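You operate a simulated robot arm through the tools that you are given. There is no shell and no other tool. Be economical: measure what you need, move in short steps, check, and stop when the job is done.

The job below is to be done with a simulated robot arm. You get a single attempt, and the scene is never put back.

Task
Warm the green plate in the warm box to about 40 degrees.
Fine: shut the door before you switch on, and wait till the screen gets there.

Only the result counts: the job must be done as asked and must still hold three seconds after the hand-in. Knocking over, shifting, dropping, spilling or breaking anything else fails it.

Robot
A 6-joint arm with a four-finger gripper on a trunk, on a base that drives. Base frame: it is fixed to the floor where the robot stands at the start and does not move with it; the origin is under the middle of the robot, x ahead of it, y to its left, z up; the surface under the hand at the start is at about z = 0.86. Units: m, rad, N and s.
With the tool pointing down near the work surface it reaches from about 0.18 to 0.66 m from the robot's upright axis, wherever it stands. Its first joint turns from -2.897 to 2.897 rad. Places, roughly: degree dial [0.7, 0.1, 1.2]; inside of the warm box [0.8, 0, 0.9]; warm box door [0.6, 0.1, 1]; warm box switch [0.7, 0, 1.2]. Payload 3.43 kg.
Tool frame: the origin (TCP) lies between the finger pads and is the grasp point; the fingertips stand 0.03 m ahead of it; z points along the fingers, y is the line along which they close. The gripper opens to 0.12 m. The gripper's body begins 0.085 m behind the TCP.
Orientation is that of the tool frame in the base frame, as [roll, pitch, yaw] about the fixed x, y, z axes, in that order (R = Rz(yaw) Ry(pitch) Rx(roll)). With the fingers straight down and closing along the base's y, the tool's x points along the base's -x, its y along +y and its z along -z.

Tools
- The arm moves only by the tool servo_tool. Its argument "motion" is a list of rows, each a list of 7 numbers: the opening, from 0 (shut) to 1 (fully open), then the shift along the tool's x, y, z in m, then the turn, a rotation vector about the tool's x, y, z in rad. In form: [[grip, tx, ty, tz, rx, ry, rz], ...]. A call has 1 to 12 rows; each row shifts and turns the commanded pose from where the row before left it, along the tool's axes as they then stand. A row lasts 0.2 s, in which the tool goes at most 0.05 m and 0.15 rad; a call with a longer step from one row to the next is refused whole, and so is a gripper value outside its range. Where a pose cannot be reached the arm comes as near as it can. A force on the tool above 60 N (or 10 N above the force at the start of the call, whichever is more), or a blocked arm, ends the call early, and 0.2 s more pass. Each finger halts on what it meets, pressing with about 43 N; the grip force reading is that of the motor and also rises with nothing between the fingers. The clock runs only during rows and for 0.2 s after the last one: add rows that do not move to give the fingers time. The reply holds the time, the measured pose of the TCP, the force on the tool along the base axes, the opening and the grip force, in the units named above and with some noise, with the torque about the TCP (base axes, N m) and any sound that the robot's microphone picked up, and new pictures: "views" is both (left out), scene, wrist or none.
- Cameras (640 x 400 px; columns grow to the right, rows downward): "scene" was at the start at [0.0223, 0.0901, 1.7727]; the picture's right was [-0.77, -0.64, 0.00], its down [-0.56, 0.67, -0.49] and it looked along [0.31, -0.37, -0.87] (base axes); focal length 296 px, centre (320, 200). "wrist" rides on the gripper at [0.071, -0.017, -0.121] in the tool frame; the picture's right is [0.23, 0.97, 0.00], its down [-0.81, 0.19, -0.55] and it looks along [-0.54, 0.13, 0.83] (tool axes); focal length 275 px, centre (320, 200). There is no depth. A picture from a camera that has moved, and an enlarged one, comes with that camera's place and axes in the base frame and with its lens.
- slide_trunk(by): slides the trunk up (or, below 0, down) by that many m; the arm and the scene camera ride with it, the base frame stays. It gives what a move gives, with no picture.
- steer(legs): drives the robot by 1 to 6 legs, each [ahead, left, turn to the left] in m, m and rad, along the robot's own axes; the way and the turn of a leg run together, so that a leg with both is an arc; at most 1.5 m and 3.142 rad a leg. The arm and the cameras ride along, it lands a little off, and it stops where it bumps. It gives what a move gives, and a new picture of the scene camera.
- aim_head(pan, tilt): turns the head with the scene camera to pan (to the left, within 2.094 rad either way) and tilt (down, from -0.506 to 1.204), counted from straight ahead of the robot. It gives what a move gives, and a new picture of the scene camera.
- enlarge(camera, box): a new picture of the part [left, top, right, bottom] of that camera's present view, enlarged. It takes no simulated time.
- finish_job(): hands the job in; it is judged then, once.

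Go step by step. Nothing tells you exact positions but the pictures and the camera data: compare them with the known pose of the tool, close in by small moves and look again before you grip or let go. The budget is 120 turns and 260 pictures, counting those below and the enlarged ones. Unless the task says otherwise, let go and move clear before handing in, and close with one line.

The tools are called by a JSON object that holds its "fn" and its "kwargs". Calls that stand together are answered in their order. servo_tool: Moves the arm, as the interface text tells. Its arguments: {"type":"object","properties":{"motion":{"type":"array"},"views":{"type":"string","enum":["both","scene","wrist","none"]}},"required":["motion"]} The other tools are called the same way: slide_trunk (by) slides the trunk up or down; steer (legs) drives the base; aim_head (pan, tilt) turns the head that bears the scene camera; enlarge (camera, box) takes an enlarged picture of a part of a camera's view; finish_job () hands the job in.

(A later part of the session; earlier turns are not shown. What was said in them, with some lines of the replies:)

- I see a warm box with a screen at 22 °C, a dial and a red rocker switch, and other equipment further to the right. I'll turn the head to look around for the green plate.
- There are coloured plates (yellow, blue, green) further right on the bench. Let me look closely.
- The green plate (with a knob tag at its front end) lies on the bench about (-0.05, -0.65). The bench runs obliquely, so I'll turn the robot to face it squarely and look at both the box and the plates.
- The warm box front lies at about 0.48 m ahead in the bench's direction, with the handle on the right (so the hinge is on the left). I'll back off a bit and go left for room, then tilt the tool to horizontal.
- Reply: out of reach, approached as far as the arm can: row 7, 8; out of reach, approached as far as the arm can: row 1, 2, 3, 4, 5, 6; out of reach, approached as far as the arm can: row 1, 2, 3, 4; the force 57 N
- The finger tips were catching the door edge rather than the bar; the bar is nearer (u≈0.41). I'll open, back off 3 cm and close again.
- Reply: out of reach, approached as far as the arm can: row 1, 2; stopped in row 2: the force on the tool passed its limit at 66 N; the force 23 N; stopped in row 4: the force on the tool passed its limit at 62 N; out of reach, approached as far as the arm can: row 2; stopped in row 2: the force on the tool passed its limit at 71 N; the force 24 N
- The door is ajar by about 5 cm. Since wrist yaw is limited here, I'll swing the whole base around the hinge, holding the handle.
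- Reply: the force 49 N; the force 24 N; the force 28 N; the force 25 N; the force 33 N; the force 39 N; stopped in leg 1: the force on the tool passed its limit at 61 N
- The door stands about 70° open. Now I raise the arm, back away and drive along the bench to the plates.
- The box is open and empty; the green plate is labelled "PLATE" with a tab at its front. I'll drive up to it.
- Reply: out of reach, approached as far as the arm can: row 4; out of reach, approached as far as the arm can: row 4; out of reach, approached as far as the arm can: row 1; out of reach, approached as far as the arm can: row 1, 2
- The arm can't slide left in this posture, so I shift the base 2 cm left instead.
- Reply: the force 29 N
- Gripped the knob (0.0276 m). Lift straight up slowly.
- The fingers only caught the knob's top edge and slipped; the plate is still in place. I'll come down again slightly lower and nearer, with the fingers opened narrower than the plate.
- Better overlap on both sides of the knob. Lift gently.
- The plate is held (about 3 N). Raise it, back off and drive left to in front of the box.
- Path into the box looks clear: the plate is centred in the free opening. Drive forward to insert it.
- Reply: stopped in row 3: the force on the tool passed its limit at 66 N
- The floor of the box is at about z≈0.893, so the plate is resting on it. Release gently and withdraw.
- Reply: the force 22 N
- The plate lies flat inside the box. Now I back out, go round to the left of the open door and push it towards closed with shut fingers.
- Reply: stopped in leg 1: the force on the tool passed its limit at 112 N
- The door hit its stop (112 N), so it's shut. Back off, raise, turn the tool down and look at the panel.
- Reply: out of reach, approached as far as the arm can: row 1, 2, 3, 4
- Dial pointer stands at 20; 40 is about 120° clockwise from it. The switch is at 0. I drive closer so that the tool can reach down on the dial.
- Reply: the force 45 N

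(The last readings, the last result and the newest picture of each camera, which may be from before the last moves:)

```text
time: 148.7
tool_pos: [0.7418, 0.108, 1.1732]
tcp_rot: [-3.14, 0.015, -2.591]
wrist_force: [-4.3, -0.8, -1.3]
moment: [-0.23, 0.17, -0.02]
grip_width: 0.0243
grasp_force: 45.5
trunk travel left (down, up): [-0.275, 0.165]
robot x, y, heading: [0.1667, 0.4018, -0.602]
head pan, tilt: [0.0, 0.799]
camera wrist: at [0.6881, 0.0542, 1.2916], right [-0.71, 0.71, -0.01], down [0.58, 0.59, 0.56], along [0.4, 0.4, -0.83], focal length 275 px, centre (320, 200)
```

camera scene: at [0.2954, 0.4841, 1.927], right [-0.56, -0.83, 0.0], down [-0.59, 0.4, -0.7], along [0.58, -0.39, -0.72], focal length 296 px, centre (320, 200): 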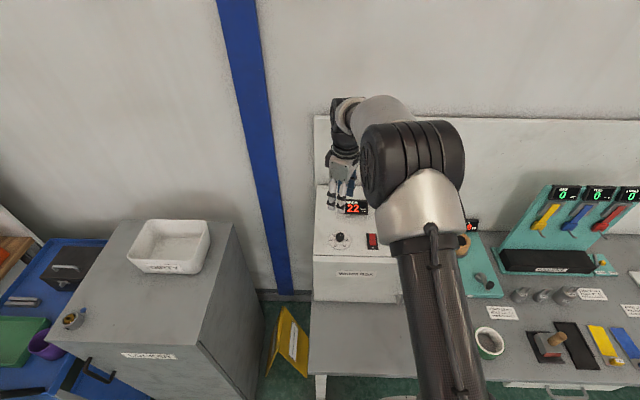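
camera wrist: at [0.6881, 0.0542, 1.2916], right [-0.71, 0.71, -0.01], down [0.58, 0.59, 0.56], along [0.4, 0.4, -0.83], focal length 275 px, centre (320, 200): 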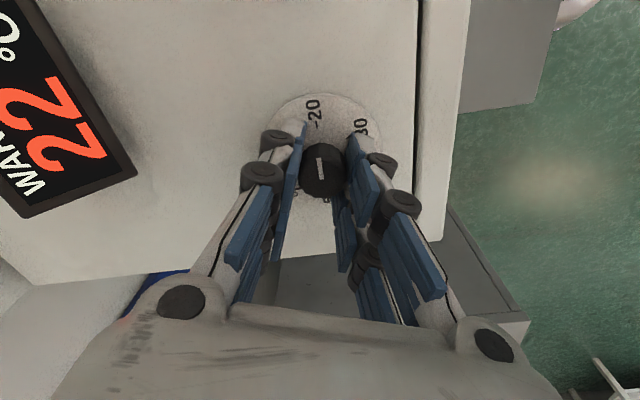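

{"fn": "servo_tool", "kwargs": {"motion": [[0, 0, 0, 0, 0, 0, 0.14], [0, 0, 0, 0, 0, 0, 0.14], [0, 0, 0, 0, 0, 0, 0.14], [0, 0, 0, 0, 0, 0, 0.14], [0, 0, 0, 0, 0, 0, 0.14], [0, 0, 0, 0, 0, 0, 0.14], [0, 0, 0, 0, 0, 0, 0.14], [0, 0, 0, 0, 0, 0, 0.14], [0, 0, 0, 0, 0, 0, 0.14], [0, 0, 0, 0, 0, 0, 0.14], [0, 0, 0, 0, 0, 0, 0]], "views": "wrist"}}

```text
time: 151.1
tool_pos: [0.7407, 0.1018, 1.1726]
tcp_rot: [3.13, 0.005, 2.294]
wrist_force: [-12.2, -23.9, -10.7]
moment: [-1.16, -0.2, 0.08]
grip_width: 0.0246
grasp_force: 44.9
trunk travel left (down, up): [-0.275, 0.165]
robot x, y, heading: [0.1649, 0.4052, -0.593]
head pan, tilt: [0.0, 0.799]
camera wrist: at [0.6792, 0.143, 1.2921], right [0.58, 0.82, 0.01], down [0.67, -0.48, 0.56], along [0.46, -0.32, -0.83], focal length 275 px, centre (320, 200)
```

wrist: 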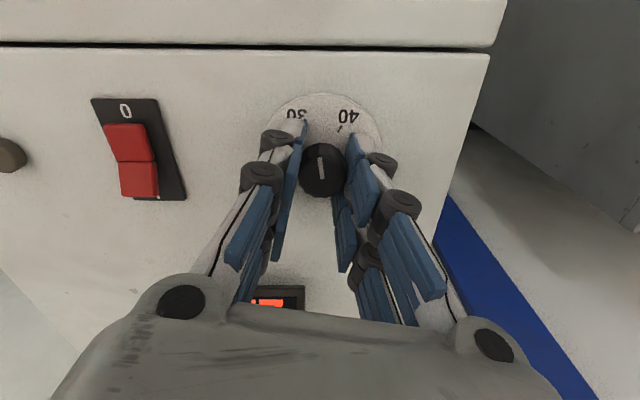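

{"fn": "servo_tool", "kwargs": {"motion": [[0, 0.003, 0.003, 0, 0, 0, 0.12], [0, 0, 0, 0, 0, 0, 0.14], [0, 0, 0, 0, 0, 0, 0.14], [0, 0, 0, 0, 0, 0, 0.14], [0, 0, 0, 0, 0, 0, 0.14], [0, 0, 0, 0, 0, 0, 0]], "views": "wrist"}}

{"fn": "enlarge", "kwargs": {"camera": "wrist", "box": [240, 70, 410, 220]}}

```text
time: 152.5
tool_pos: [0.7387, 0.1016, 1.1723]
tcp_rot: [3.132, -0.002, 1.612]
wrist_force: [-18.4, -35.3, -4.0]
moment: [-1.19, 0.47, 0.08]
grip_width: 0.0244
grasp_force: 44.4
trunk travel left (down, up): [-0.275, 0.165]
robot x, y, heading: [0.163, 0.4021, -0.595]
head pan, tilt: [0.0, 0.799]
camera wrist: at [0.7169, 0.1718, 1.2925], right [0.96, 0.27, 0.01], down [0.22, -0.8, 0.55], along [0.16, -0.53, -0.83], focal length 275 px, centre (320, 200)
```

wrist: 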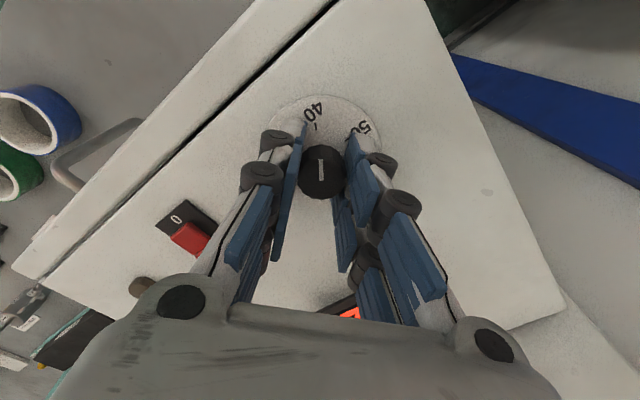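

```text
2.67 times, centred on (325, 145) of wrist
camera zoom: at [0.7169, 0.1718, 1.2925], right [0.96, 0.27, 0.01], down [0.22, -0.8, 0.55], along [0.16, -0.53, -0.83], focal length 734 px, centre (307, 347)
```

zoom: 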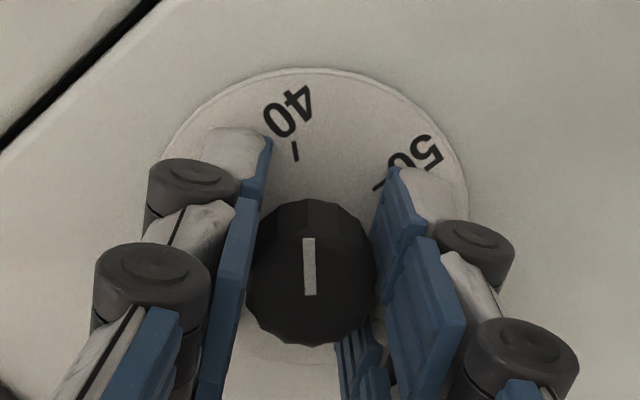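

The pointer is at about 40. Release the knob, rise, and turn the tool back to look at the switch.

{"fn": "servo_tool", "kwargs": {"motion": [[0.3, 0, 0, 0, 0, 0, 0], [0.5, 0, 0, 0, 0, 0, 0], [0.5, 0, 0, 0, 0, 0, 0], [0.5, 0, 0, -0.03, 0, 0, 0], [0.5, 0, 0, -0.04, 0, 0, 0], [0.5, 0, 0, -0.04, 0, 0, 0], [0.2, 0, 0, 0, 0, 0, -0.15], [0, 0, 0, 0, 0, 0, -0.15], [0, 0, 0, 0, 0, 0, -0.15], [0, 0, 0, 0, 0, 0, -0.15], [0, 0, 0, 0, 0, 0, -0.15], [0, 0, 0, 0, 0, 0, -0.15]], "views": "wrist"}}

{"fn": "enlarge", "kwargs": {"camera": "wrist", "box": [60, 0, 420, 220]}}

```text
time: 155.1
tool_pos: [0.7415, 0.1125, 1.2825]
tcp_rot: [3.13, 0.009, 2.516]
wrist_force: [-0.6, 0.4, 0.6]
moment: [-0.02, 0.03, 0.03]
grip_width: 0.0
grasp_force: 33.0
trunk travel left (down, up): [-0.275, 0.165]
robot x, y, heading: [0.1649, 0.402, -0.593]
head pan, tilt: [0.0, 0.799]
camera wrist: at [0.6722, 0.1384, 1.4019], right [0.38, 0.92, 0.01], down [0.76, -0.32, 0.56], along [0.52, -0.21, -0.83], focal length 275 px, centre (320, 200)
```

wrist: 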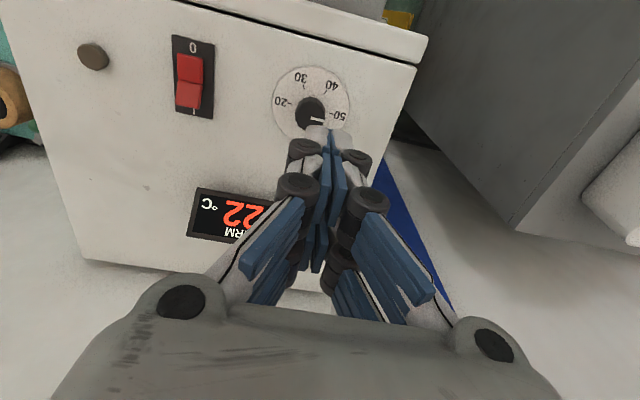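

```text
1.78 times, centred on (240, 110) of wrist
camera zoom: at [0.6722, 0.1384, 1.4019], right [0.38, 0.92, 0.01], down [0.76, -0.32, 0.56], along [0.52, -0.21, -0.83], focal length 489 px, centre (462, 360)
```

zoom: 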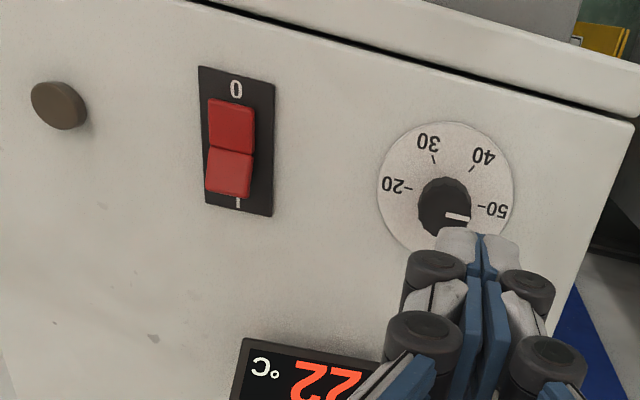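

The knob was dragged past 40 towards 50 when released (my tool was off-centre). I'll re-centre on the knob, re-grip and turn it back.

{"fn": "servo_tool", "kwargs": {"motion": [[0.5, -0.0037, -0.0103, 0, 0, 0, 0], [0.5, 0, 0, 0, 0, 0, 0], [0.5, 0, 0, 0, 0, 0, 0], [0.5, 0, 0, 0.03, 0, 0, 0], [0.5, 0, 0, 0.03, 0, 0, 0], [0.5, 0, 0, 0.03, 0, 0, 0], [0.5, 0, 0, 0.0, 0, 0, 0]], "views": "wrist"}}

{"fn": "enlarge", "kwargs": {"camera": "wrist", "box": [220, 50, 420, 200]}}

```text
time: 156.7
tool_pos: [0.7402, 0.1017, 1.1921]
tcp_rot: [3.13, 0.01, 2.513]
wrist_force: [0.2, 0.5, -0.4]
moment: [0.0, 0.03, -0.01]
grip_width: 0.0599
grasp_force: 0.0
trunk travel left (down, up): [-0.275, 0.165]
robot x, y, heading: [0.1682, 0.4023, -0.596]
head pan, tilt: [0.0, 0.799]
camera wrist: at [0.6701, 0.1281, 1.3113], right [0.39, 0.92, 0.01], down [0.76, -0.32, 0.56], along [0.52, -0.21, -0.83], focal length 275 px, centre (320, 200)
```

wrist: 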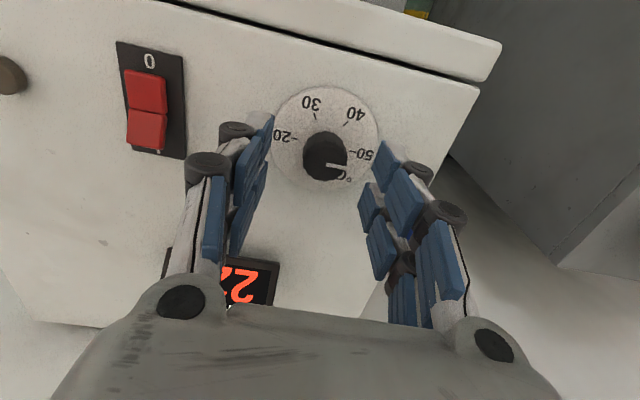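

```text
2.67 times, centred on (320, 125) of wrist
camera zoom: at [0.6701, 0.1281, 1.3113], right [0.39, 0.92, 0.01], down [0.76, -0.32, 0.56], along [0.52, -0.21, -0.83], focal length 734 px, centre (320, 400)
```

zoom: 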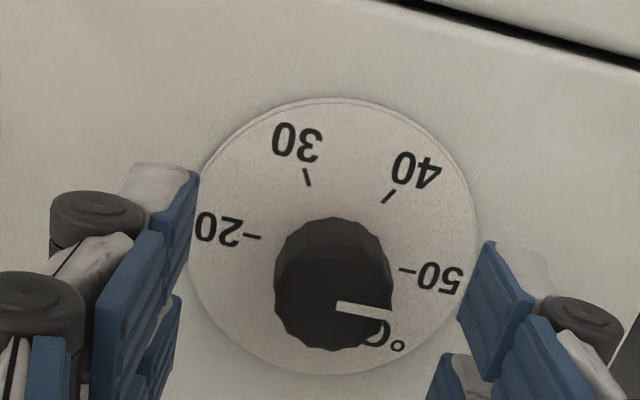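

{"fn": "servo_tool", "kwargs": {"motion": [[0.5, 0, 0, 0.01, 0, 0, 0], [0.5, 0, 0.001, 0.008, 0, 0, 0], [0.3, 0, 0, 0, 0, 0, 0], [0.2, 0, 0, 0, 0, 0, 0], [0, 0, 0, 0, 0, 0, 0], [0, 0, 0, 0, 0, 0, 0], [0, 0, 0, 0, 0, 0, 0]], "views": "wrist"}}

{"fn": "enlarge", "kwargs": {"camera": "wrist", "box": [220, 50, 420, 220]}}

```text
time: 158.3
tool_pos: [0.7424, 0.1028, 1.1755]
tcp_rot: [3.131, 0.01, 2.515]
wrist_force: [2.2, 3.8, -1.7]
moment: [0.13, -0.19, -0.02]
grip_width: 0.0243
grasp_force: 45.0
trunk travel left (down, up): [-0.275, 0.165]
robot x, y, heading: [0.166, 0.4017, -0.599]
head pan, tilt: [0.0, 0.799]
camera wrist: at [0.6718, 0.1293, 1.2939], right [0.38, 0.92, 0.01], down [0.76, -0.32, 0.56], along [0.52, -0.21, -0.83], focal length 275 px, centre (320, 200)
```

wrist: 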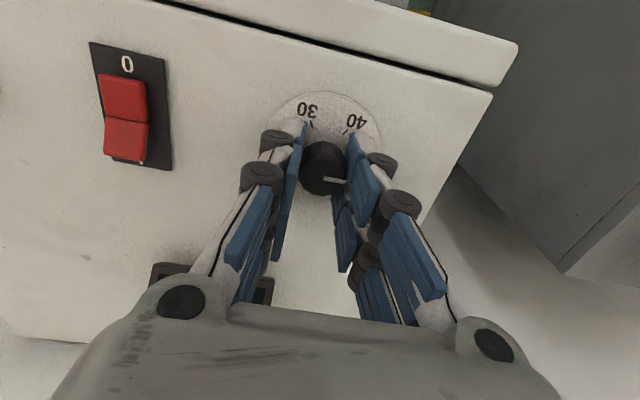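

```text
2.35 times, centred on (320, 135) of wrist
camera zoom: at [0.6718, 0.1293, 1.2939], right [0.38, 0.92, 0.01], down [0.76, -0.32, 0.56], along [0.52, -0.21, -0.83], focal length 648 px, centre (320, 353)
```

zoom: 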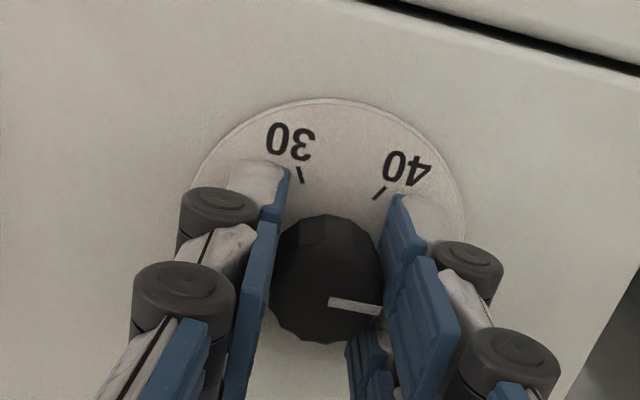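

{"fn": "servo_tool", "kwargs": {"motion": [[0, 0, 0, 0, 0, 0, -0.131], [0, 0, 0, 0, 0, 0, -0.131], [0, 0, 0, 0, 0, 0, -0.131], [0, 0, 0, 0, 0, 0, -0.131], [0, 0, 0, 0, 0, 0, -0.131], [0, 0, 0, 0, 0, 0, -0.131], [0, 0, 0, 0, 0, 0, -0.131], [0, 0, 0, 0, 0, 0, -0.131], [0, 0, 0, 0, 0, 0, 0]], "views": "wrist"}}

{"fn": "enlarge", "kwargs": {"camera": "wrist", "box": [220, 50, 420, 220]}}

```text
time: 160.3
tool_pos: [0.7428, 0.1066, 1.1744]
tcp_rot: [3.141, 0.013, -2.719]
wrist_force: [2.2, 24.1, -4.2]
moment: [0.49, 0.44, -0.06]
grip_width: 0.0242
grasp_force: 44.7
trunk travel left (down, up): [-0.275, 0.165]
robot x, y, heading: [0.1668, 0.3997, -0.6]
head pan, tilt: [0.0, 0.799]
camera wrist: at [0.6821, 0.0608, 1.2938], right [-0.61, 0.79, 0.0], down [0.65, 0.5, 0.56], along [0.45, 0.34, -0.83], focal length 275 px, centre (320, 200)
```

wrist: 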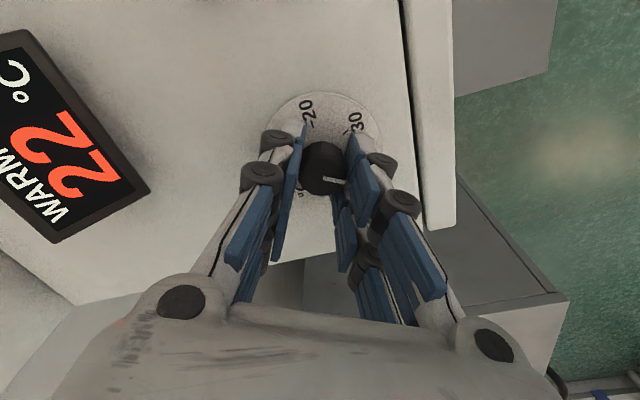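

```text
2.35 times, centred on (320, 135) of wrist
camera zoom: at [0.6821, 0.0608, 1.2938], right [-0.61, 0.79, 0.0], down [0.65, 0.5, 0.56], along [0.45, 0.34, -0.83], focal length 648 px, centre (320, 353)
```

zoom: 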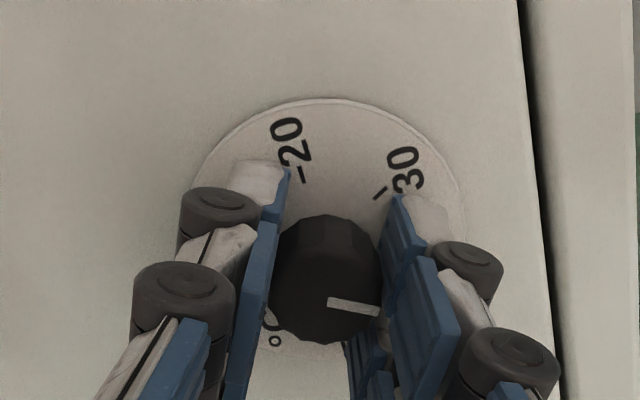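

{"fn": "servo_tool", "kwargs": {"motion": [[0, 0, 0, 0, 0, 0, 0], [0, 0, 0, 0, 0, 0, 0]], "views": "none"}}

```text
time: 160.9
tool_pos: [0.7421, 0.108, 1.1751]
tcp_rot: [-3.141, 0.015, -2.72]
wrist_force: [0.1, 25.5, -6.6]
moment: [0.55, 0.44, -0.13]
grip_width: 0.0243
grasp_force: 44.8
trunk travel left (down, up): [-0.275, 0.165]
robot x, y, heading: [0.1632, 0.4031, -0.602]
head pan, tilt: [0.0, 0.799]
```

{"fn": "servo_tool", "kwargs": {"motion": [[0, -0.0014, 0.003, 0, 0, 0, 0], [0, -0.0014, 0.003, 0, 0, 0, 0], [0, 0, 0, 0, 0, 0, 0]], "views": "none"}}

```text
time: 161.7
tool_pos: [0.7419, 0.1066, 1.1745]
tcp_rot: [-3.138, 0.014, -2.72]
wrist_force: [1.2, 5.3, -11.2]
moment: [0.16, -0.55, -0.03]
grip_width: 0.0243
grasp_force: 45.0
trunk travel left (down, up): [-0.275, 0.165]
robot x, y, heading: [0.1684, 0.4021, -0.601]
head pan, tilt: [0.0, 0.799]
```

Side force is now small. Release, wait, rise straight up and look.

{"fn": "servo_tool", "kwargs": {"motion": [[0.1, 0, 0.001, 0, 0, 0, 0], [0.25, 0, 0, 0, 0, 0, 0], [0.5, 0, 0, 0, 0, 0, 0], [0.5, 0, 0, 0, 0, 0, 0], [0.5, 0, 0, -0.02, 0, 0, 0], [0.5, 0, 0, -0.04, 0, 0, 0], [0.5, 0, 0, -0.03, 0, 0, 0], [0.5, 0, 0, 0, 0, 0, 0]], "views": "wrist"}}

{"fn": "enlarge", "kwargs": {"camera": "wrist", "box": [230, 40, 410, 190]}}

```text
time: 163.5
tool_pos: [0.738, 0.1099, 1.264]
tcp_rot: [-3.14, 0.014, -2.721]
wrist_force: [0.5, -0.1, 0.4]
moment: [-0.01, -0.03, 0.04]
grip_width: 0.06
grasp_force: 0.0
trunk travel left (down, up): [-0.275, 0.165]
robot x, y, heading: [0.1659, 0.4039, -0.599]
head pan, tilt: [0.0, 0.799]
camera wrist: at [0.6779, 0.0647, 1.3836], right [-0.61, 0.79, 0.0], down [0.65, 0.5, 0.56], along [0.45, 0.34, -0.83], focal length 275 px, centre (320, 200)
```

wrist: 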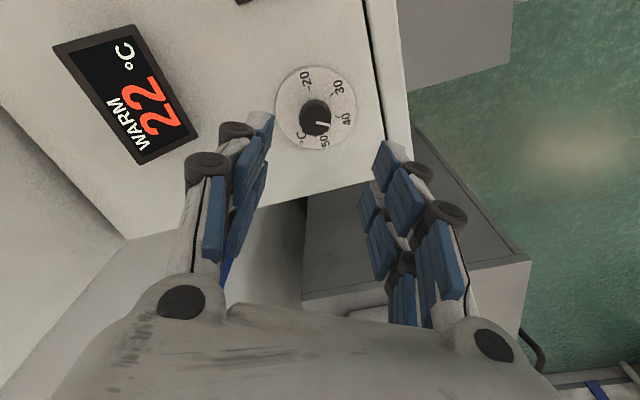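

```text
2.67 times, centred on (320, 115) of wrist
camera zoom: at [0.6779, 0.0647, 1.3836], right [-0.61, 0.79, 0.0], down [0.65, 0.5, 0.56], along [0.45, 0.34, -0.83], focal length 734 px, centre (320, 427)
```

zoom: 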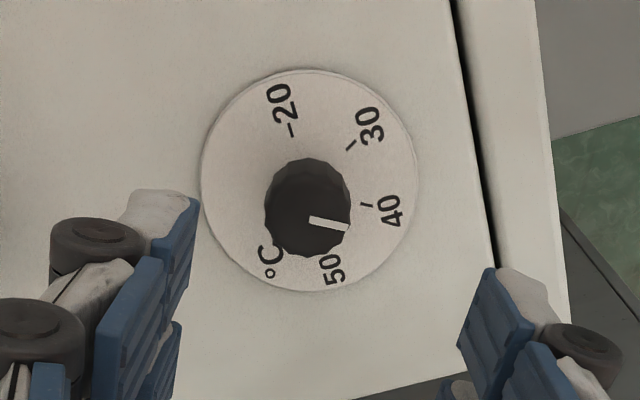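

The pointer now rests at ~40. Next I close the fingers and move over the rear ("I") half of the switch.

{"fn": "servo_tool", "kwargs": {"motion": [[0.2, 0.0292, -0.026, 0, 0, 0, 0], [0, 0.0292, -0.026, 0, 0, 0, 0], [0, 0.0292, -0.026, 0, 0, 0, 0], [0, 0, 0, 0.02, 0, 0, 0], [0, 0, 0, 0.02, 0, 0, 0], [0, 0, 0, 0, 0, 0, 0]], "views": "wrist"}}

{"fn": "enlarge", "kwargs": {"camera": "wrist", "box": [230, 40, 430, 190]}}

```text
time: 164.9
tool_pos: [0.691, 0.0033, 1.2252]
tcp_rot: [-3.14, 0.016, -2.722]
wrist_force: [0.4, -0.1, -0.1]
moment: [-0.05, 0.02, 0.04]
grip_width: 0.0
grasp_force: 33.6
trunk travel left (down, up): [-0.275, 0.165]
robot x, y, heading: [0.1671, 0.4005, -0.598]
head pan, tilt: [0.0, 0.799]
camera wrist: at [0.632, -0.0431, 1.3432], right [-0.61, 0.79, 0.0], down [0.65, 0.5, 0.56], along [0.45, 0.34, -0.83], focal length 275 px, centre (320, 200)
```

wrist: 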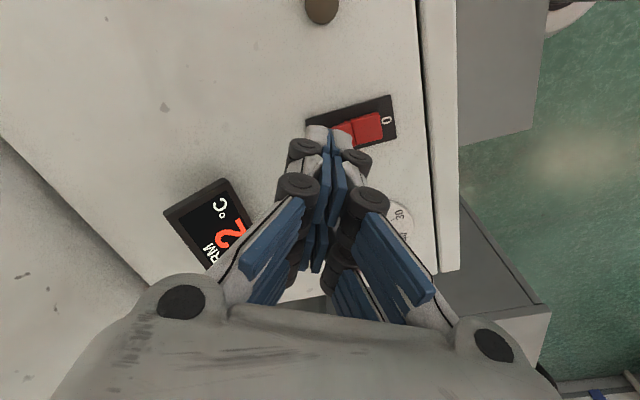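

```text
2.67 times, centred on (330, 115) of wrist
camera zoom: at [0.632, -0.0431, 1.3432], right [-0.61, 0.79, 0.0], down [0.65, 0.5, 0.56], along [0.45, 0.34, -0.83], focal length 734 px, centre (293, 427)
```

zoom: 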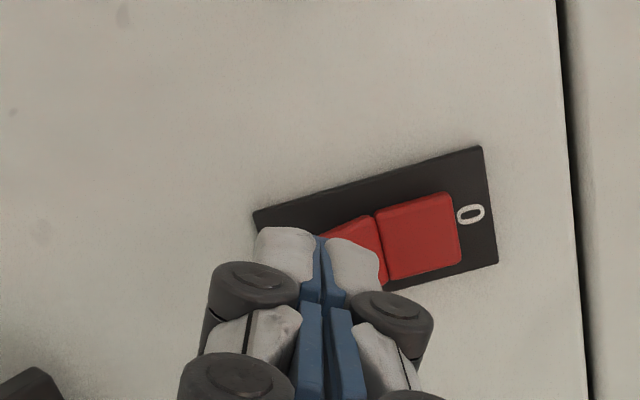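

{"fn": "servo_tool", "kwargs": {"motion": [[0, -0.004, 0.0113, 0, 0, 0, 0], [0, 0, 0, 0.015, 0, 0, 0], [0, 0, 0, 0.01, 0, 0, 0], [0, 0, 0, 0, 0, 0, 0]], "views": "wrist"}}

{"fn": "enlarge", "kwargs": {"camera": "wrist", "box": [230, 40, 430, 190]}}

```text
time: 165.9
tool_pos: [0.6921, 0.016, 1.1996]
tcp_rot: [-3.141, 0.015, -2.721]
wrist_force: [-0.2, -0.7, 0.2]
moment: [-0.01, -0.02, -0.05]
grip_width: 0.0
grasp_force: 33.9
trunk travel left (down, up): [-0.275, 0.165]
robot x, y, heading: [0.1647, 0.4032, -0.598]
head pan, tilt: [0.0, 0.799]
camera wrist: at [0.6316, -0.0307, 1.3183], right [-0.61, 0.79, 0.0], down [0.65, 0.5, 0.56], along [0.45, 0.34, -0.83], focal length 275 px, centre (320, 200)
```

wrist: 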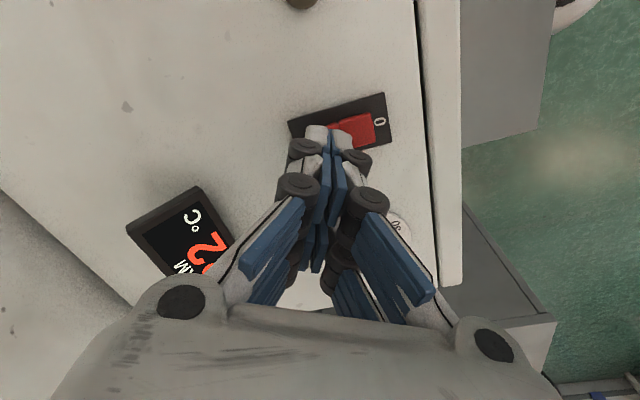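

```text
2.67 times, centred on (330, 115) of wrist
camera zoom: at [0.6316, -0.0307, 1.3183], right [-0.61, 0.79, 0.0], down [0.65, 0.5, 0.56], along [0.45, 0.34, -0.83], focal length 734 px, centre (293, 427)
```

zoom: 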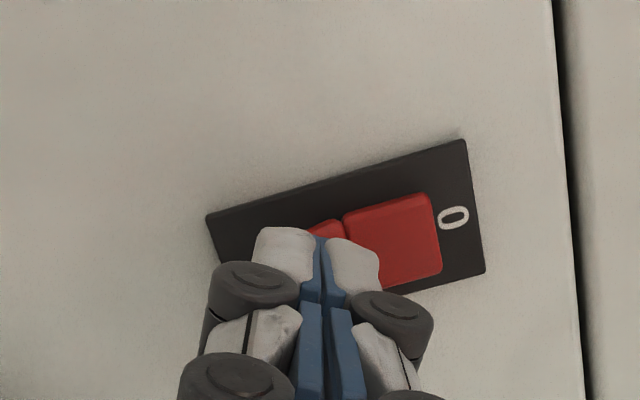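

{"fn": "servo_tool", "kwargs": {"motion": [[0, 0, 0, -0.01, 0, 0, 0.15], [0, 0, 0, 0, 0, 0, 0.15], [0, 0, 0, 0, 0, 0, 0.15], [0, 0, 0, 0, 0, 0, 0.15], [0, 0, 0, 0, 0, 0, 0.15], [0, 0, 0, 0, 0, 0, 0.15], [0, 0, 0, 0, 0, 0, 0.15], [0, 0, 0, 0, 0, 0, 0]], "views": "wrist"}}

{"fn": "enlarge", "kwargs": {"camera": "wrist", "box": [230, 40, 430, 190]}}

```text
time: 167.7
tool_pos: [0.6909, 0.0142, 1.2101]
tcp_rot: [3.129, 0.009, 2.514]
wrist_force: [-0.9, -0.6, 0.3]
moment: [0.02, 0.01, 0.02]
grip_width: 0.0
grasp_force: 33.4
trunk travel left (down, up): [-0.275, 0.165]
robot x, y, heading: [0.1677, 0.4005, -0.595]
head pan, tilt: [0.0, 0.799]
camera wrist: at [0.6214, 0.0421, 1.3284], right [0.39, 0.92, 0.01], down [0.76, -0.33, 0.56], along [0.52, -0.21, -0.83], focal length 275 px, centre (320, 200)
```

wrist: 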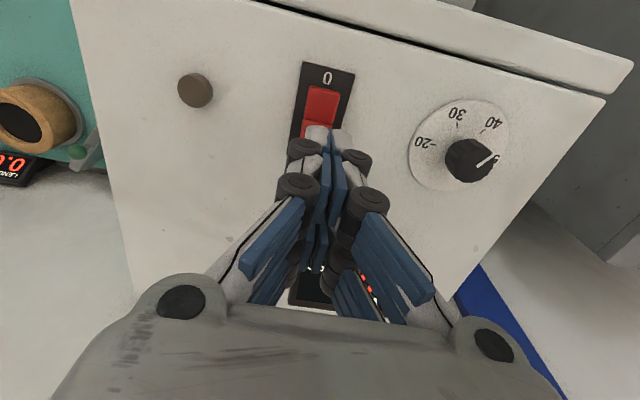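

```text
2.67 times, centred on (330, 115) of wrist
camera zoom: at [0.6214, 0.0421, 1.3284], right [0.39, 0.92, 0.01], down [0.76, -0.33, 0.56], along [0.52, -0.21, -0.83], focal length 734 px, centre (293, 427)
```

zoom: 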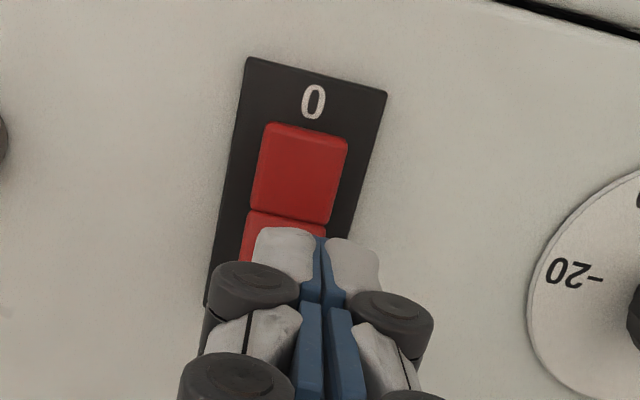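

{"fn": "servo_tool", "kwargs": {"motion": [[0, 0, -0.003, 0.015, 0, 0, 0], [0, 0, 0, 0.008, 0, 0, 0], [0, 0, 0, 0.005, 0, 0, 0], [0, 0, 0, 0.005, 0, 0, 0], [0, 0, 0, 0.004, 0, 0, 0], [0, 0, 0, 0.004, 0, 0, 0]], "views": "wrist"}}

{"fn": "enlarge", "kwargs": {"camera": "wrist", "box": [230, 40, 430, 190]}}

```text
time: 169.1
tool_pos: [0.694, 0.0092, 1.1813]
tcp_rot: [3.131, 0.031, 2.514]
wrist_force: [-2.5, 1.3, 17.3]
moment: [0.25, 0.46, -0.01]
grip_width: 0.0061
grasp_force: 33.8
trunk travel left (down, up): [-0.275, 0.165]
robot x, y, heading: [0.1681, 0.4048, -0.597]
head pan, tilt: [0.0, 0.799]
heard: click
stopped in row 6: the force on the tool passed its limit at 62 N (the readings are from after the stop); the commanded pose is now the measured one
camera wrist: at [0.6226, 0.0376, 1.2981], right [0.39, 0.92, 0.0], down [0.75, -0.32, 0.58], along [0.54, -0.22, -0.81], focal length 275 px, centre (320, 200)
```

wrist: 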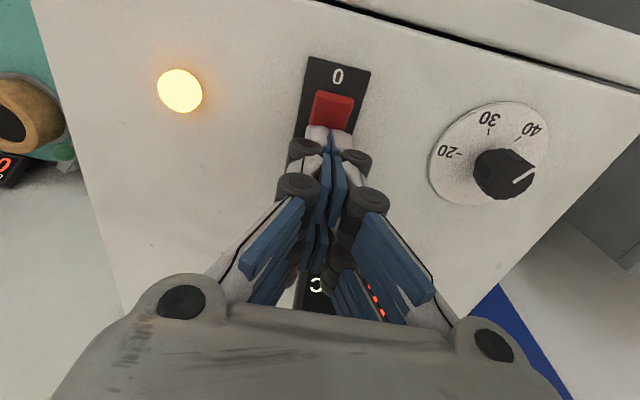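

```text
2.67 times, centred on (330, 115) of wrist
camera zoom: at [0.6226, 0.0376, 1.2981], right [0.39, 0.92, 0.0], down [0.75, -0.32, 0.58], along [0.54, -0.22, -0.81], focal length 734 px, centre (293, 427)
```

zoom: 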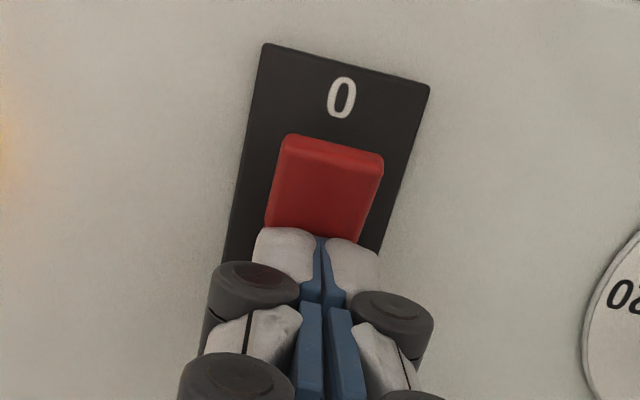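

It clicked and the lamp is lit. Rise and watch the screen.

{"fn": "servo_tool", "kwargs": {"motion": [[0, 0, 0, -0.03, 0, 0, 0], [0, 0, 0, -0.04, 0, 0, 0], [0, 0, 0, -0.04, 0, 0, 0], [0, 0.04, 0, 0, 0, 0, 0], [0, 0.04, 0, 0, 0, 0, 0], [0, 0.04, 0, 0, 0, 0, 0], [0, 0.04, 0, 0, 0, 0, 0], [0, 0, 0, 0, 0, 0, 0], [0, 0, 0, 0, 0, 0, 0], [0, 0, 0, 0, 0, 0, 0]], "views": "both"}}

{"fn": "enlarge", "kwargs": {"camera": "wrist", "box": [200, 160, 480, 330]}}

```text
time: 171.3
tool_pos: [0.5627, 0.1031, 1.28]
tcp_rot: [3.13, 0.025, 2.515]
wrist_force: [0.6, -0.3, 0.2]
moment: [-0.01, 0.01, 0.02]
grip_width: 0.0
grasp_force: 33.4
trunk travel left (down, up): [-0.275, 0.165]
robot x, y, heading: [0.1634, 0.4023, -0.601]
head pan, tilt: [0.0, 0.799]
camera scene: at [0.2958, 0.4839, 1.7669], right [-0.56, -0.83, 0.0], down [-0.59, 0.4, -0.7], along [0.58, -0.39, -0.72], focal length 296 px, centre (320, 200)
camera wrist: at [0.4911, 0.1317, 1.3985], right [0.39, 0.92, 0.01], down [0.75, -0.32, 0.58], along [0.53, -0.22, -0.82], focal length 275 px, centre (320, 200)
```

scene: 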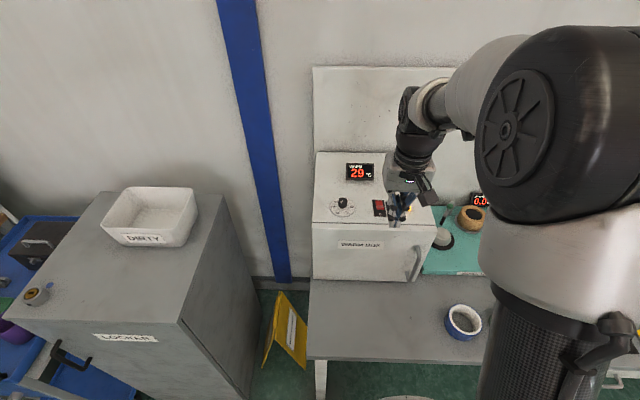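
wrist: 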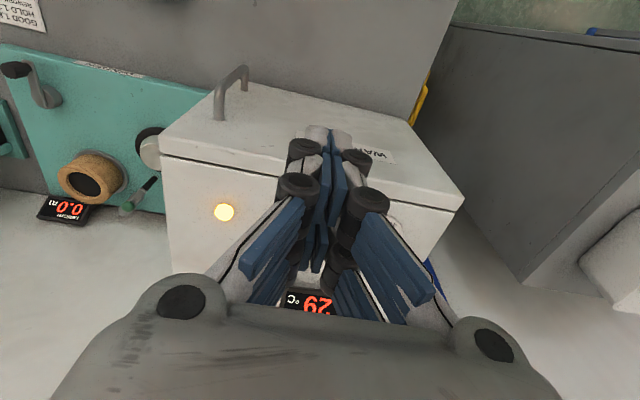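

```text
2.29 times, centred on (340, 245) of wrist
camera zoom: at [0.4911, 0.1317, 1.3985], right [0.39, 0.92, 0.01], down [0.75, -0.32, 0.58], along [0.53, -0.22, -0.82], focal length 629 px, centre (274, 97)
```

zoom: 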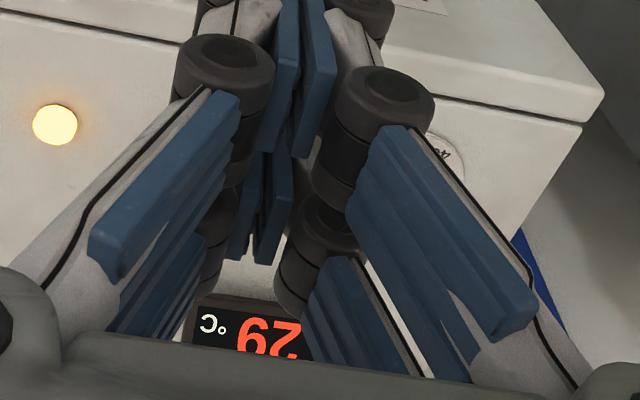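

The screen is at 29 °C and climbing. I'll pull the arm clear a bit and wait.

{"fn": "servo_tool", "kwargs": {"motion": [[0, 0, 0, 0, 0, 0, 0], [0, 0, 0, 0, 0, 0, 0], [0, 0, 0, 0, 0, 0, 0], [0, 0, 0, 0, 0, 0, 0], [0, 0, 0, 0, 0, 0, 0], [0, 0, 0, 0, 0, 0, 0], [0, 0, 0, 0, 0, 0, 0], [0, 0, 0, 0, 0, 0, 0], [0, 0, 0, 0, 0, 0, 0], [0, 0, 0, 0, 0, 0, 0], [0, 0, 0, 0, 0, 0, 0], [0, 0, 0, 0, 0, 0, 0]], "views": "none"}}

{"fn": "servo_tool", "kwargs": {"motion": [[0, 0, 0, 0, 0, 0, 0], [0, 0, 0, 0, 0, 0, 0], [0, 0, 0, 0, 0, 0, 0], [0, 0, 0, 0, 0, 0, 0], [0, 0, 0, 0, 0, 0, 0], [0, 0, 0, 0, 0, 0, 0], [0, 0, 0, 0, 0, 0, 0], [0, 0, 0, 0, 0, 0, 0], [0, 0, 0, 0, 0, 0, 0], [0, 0, 0, 0, 0, 0, 0], [0, 0, 0, 0, 0, 0, 0], [0, 0, 0, 0, 0, 0, 0]], "views": "none"}}

{"fn": "enlarge", "kwargs": {"camera": "scene", "box": [300, 140, 440, 290]}}

```text
time: 173.9
tool_pos: [0.5617, 0.1051, 1.2804]
tcp_rot: [3.129, 0.027, 2.514]
wrist_force: [-0.2, -0.4, 0.3]
moment: [-0.01, 0.01, -0.01]
grip_width: 0.0002
grasp_force: 33.6
trunk travel left (down, up): [-0.275, 0.165]
robot x, y, heading: [0.166, 0.4002, -0.596]
head pan, tilt: [0.0, 0.799]
```

```text
time: 176.5
tool_pos: [0.5615, 0.1037, 1.2811]
tcp_rot: [3.128, 0.027, 2.513]
wrist_force: [0.4, -0.8, 0.7]
moment: [-0.02, 0.02, -0.02]
grip_width: 0.0
grasp_force: 33.2
trunk travel left (down, up): [-0.275, 0.165]
robot x, y, heading: [0.1649, 0.401, -0.595]
head pan, tilt: [0.0, 0.799]
```

```text
2.67 times, centred on (370, 215) of scene
camera zoom: at [0.2953, 0.4842, 1.767], right [-0.56, -0.83, 0.0], down [-0.59, 0.4, -0.7], along [0.58, -0.39, -0.72], focal length 790 px, centre (187, 160)
```

zoom: 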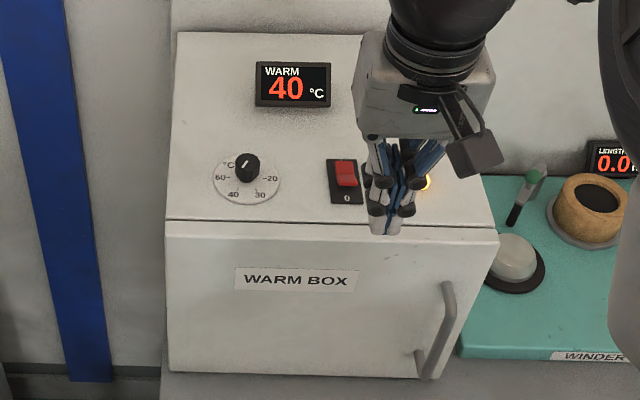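

The screen reads 40 °C. I back clear and verify that it holds.

{"fn": "steer", "kwargs": {"legs": [[-0.3, 0, 0]]}}

{"fn": "servo_tool", "kwargs": {"motion": [[0, 0, 0, 0, 0, 0, 0], [0, 0, 0, 0, 0, 0, 0], [0, 0, 0, 0, 0, 0, 0], [0, 0, 0, 0, 0, 0, 0], [0, 0, 0, 0, 0, 0, 0], [0, 0, 0, 0, 0, 0, 0], [0, 0, 0, 0, 0, 0, 0], [0, 0, 0, 0, 0, 0, 0], [0, 0, 0, 0, 0, 0, 0], [0, 0, 0, 0, 0, 0, 0], [0, 0, 0, 0, 0, 0, 0], [0, 0, 0, 0, 0, 0, 0]], "views": "none"}}

{"fn": "enlarge", "kwargs": {"camera": "scene", "box": [280, 80, 460, 280]}}

```text
time: 178.6
tool_pos: [0.3162, 0.2716, 1.2809]
tcp_rot: [3.128, 0.027, 2.516]
wrist_force: [-0.5, 0.3, 0.5]
moment: [-0.04, -0.01, -0.02]
grip_width: 0.0
grasp_force: 33.2
trunk travel left (down, up): [-0.275, 0.165]
robot x, y, heading: [-0.0787, 0.568, -0.596]
head pan, tilt: [0.0, 0.799]
camera scene: at [0.0476, 0.6521, 1.767], right [-0.56, -0.83, 0.0], down [-0.59, 0.4, -0.7], along [0.58, -0.39, -0.72], focal length 296 px, centre (320, 200)
```

scene: 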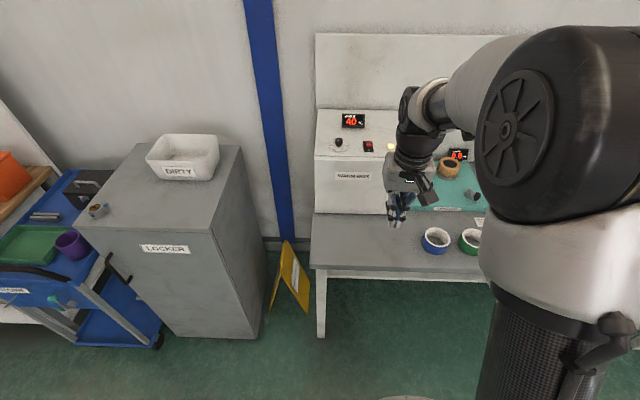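

```text
time: 181.2
tool_pos: [0.3154, 0.2724, 1.2811]
tcp_rot: [3.131, 0.027, 2.516]
wrist_force: [0.5, 0.0, -0.2]
moment: [0.02, -0.05, 0.0]
grip_width: 0.0
grasp_force: 33.1
trunk travel left (down, up): [-0.275, 0.165]
robot x, y, heading: [-0.0811, 0.5667, -0.59]
head pan, tilt: [0.0, 0.799]
```

```text
2.00 times, centred on (370, 180) of scene
camera zoom: at [0.0484, 0.6515, 1.767], right [-0.56, -0.83, 0.0], down [-0.59, 0.4, -0.7], along [0.58, -0.39, -0.72], focal length 593 px, centre (220, 240)
```

zoom: 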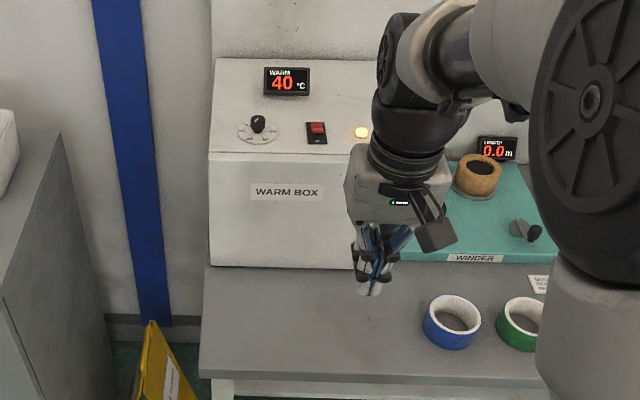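

The screen holds at 40 °C, the door is shut, the lamp is on and the arm is clear, so I'm handing in.

{"fn": "finish_job", "kwargs": {}}

```text
The job is handed in.
```

The green plate is in the warm box with the door shut before I switched on, and the screen reached 40 °C and was still at 40 °C about five seconds later when I handed in.
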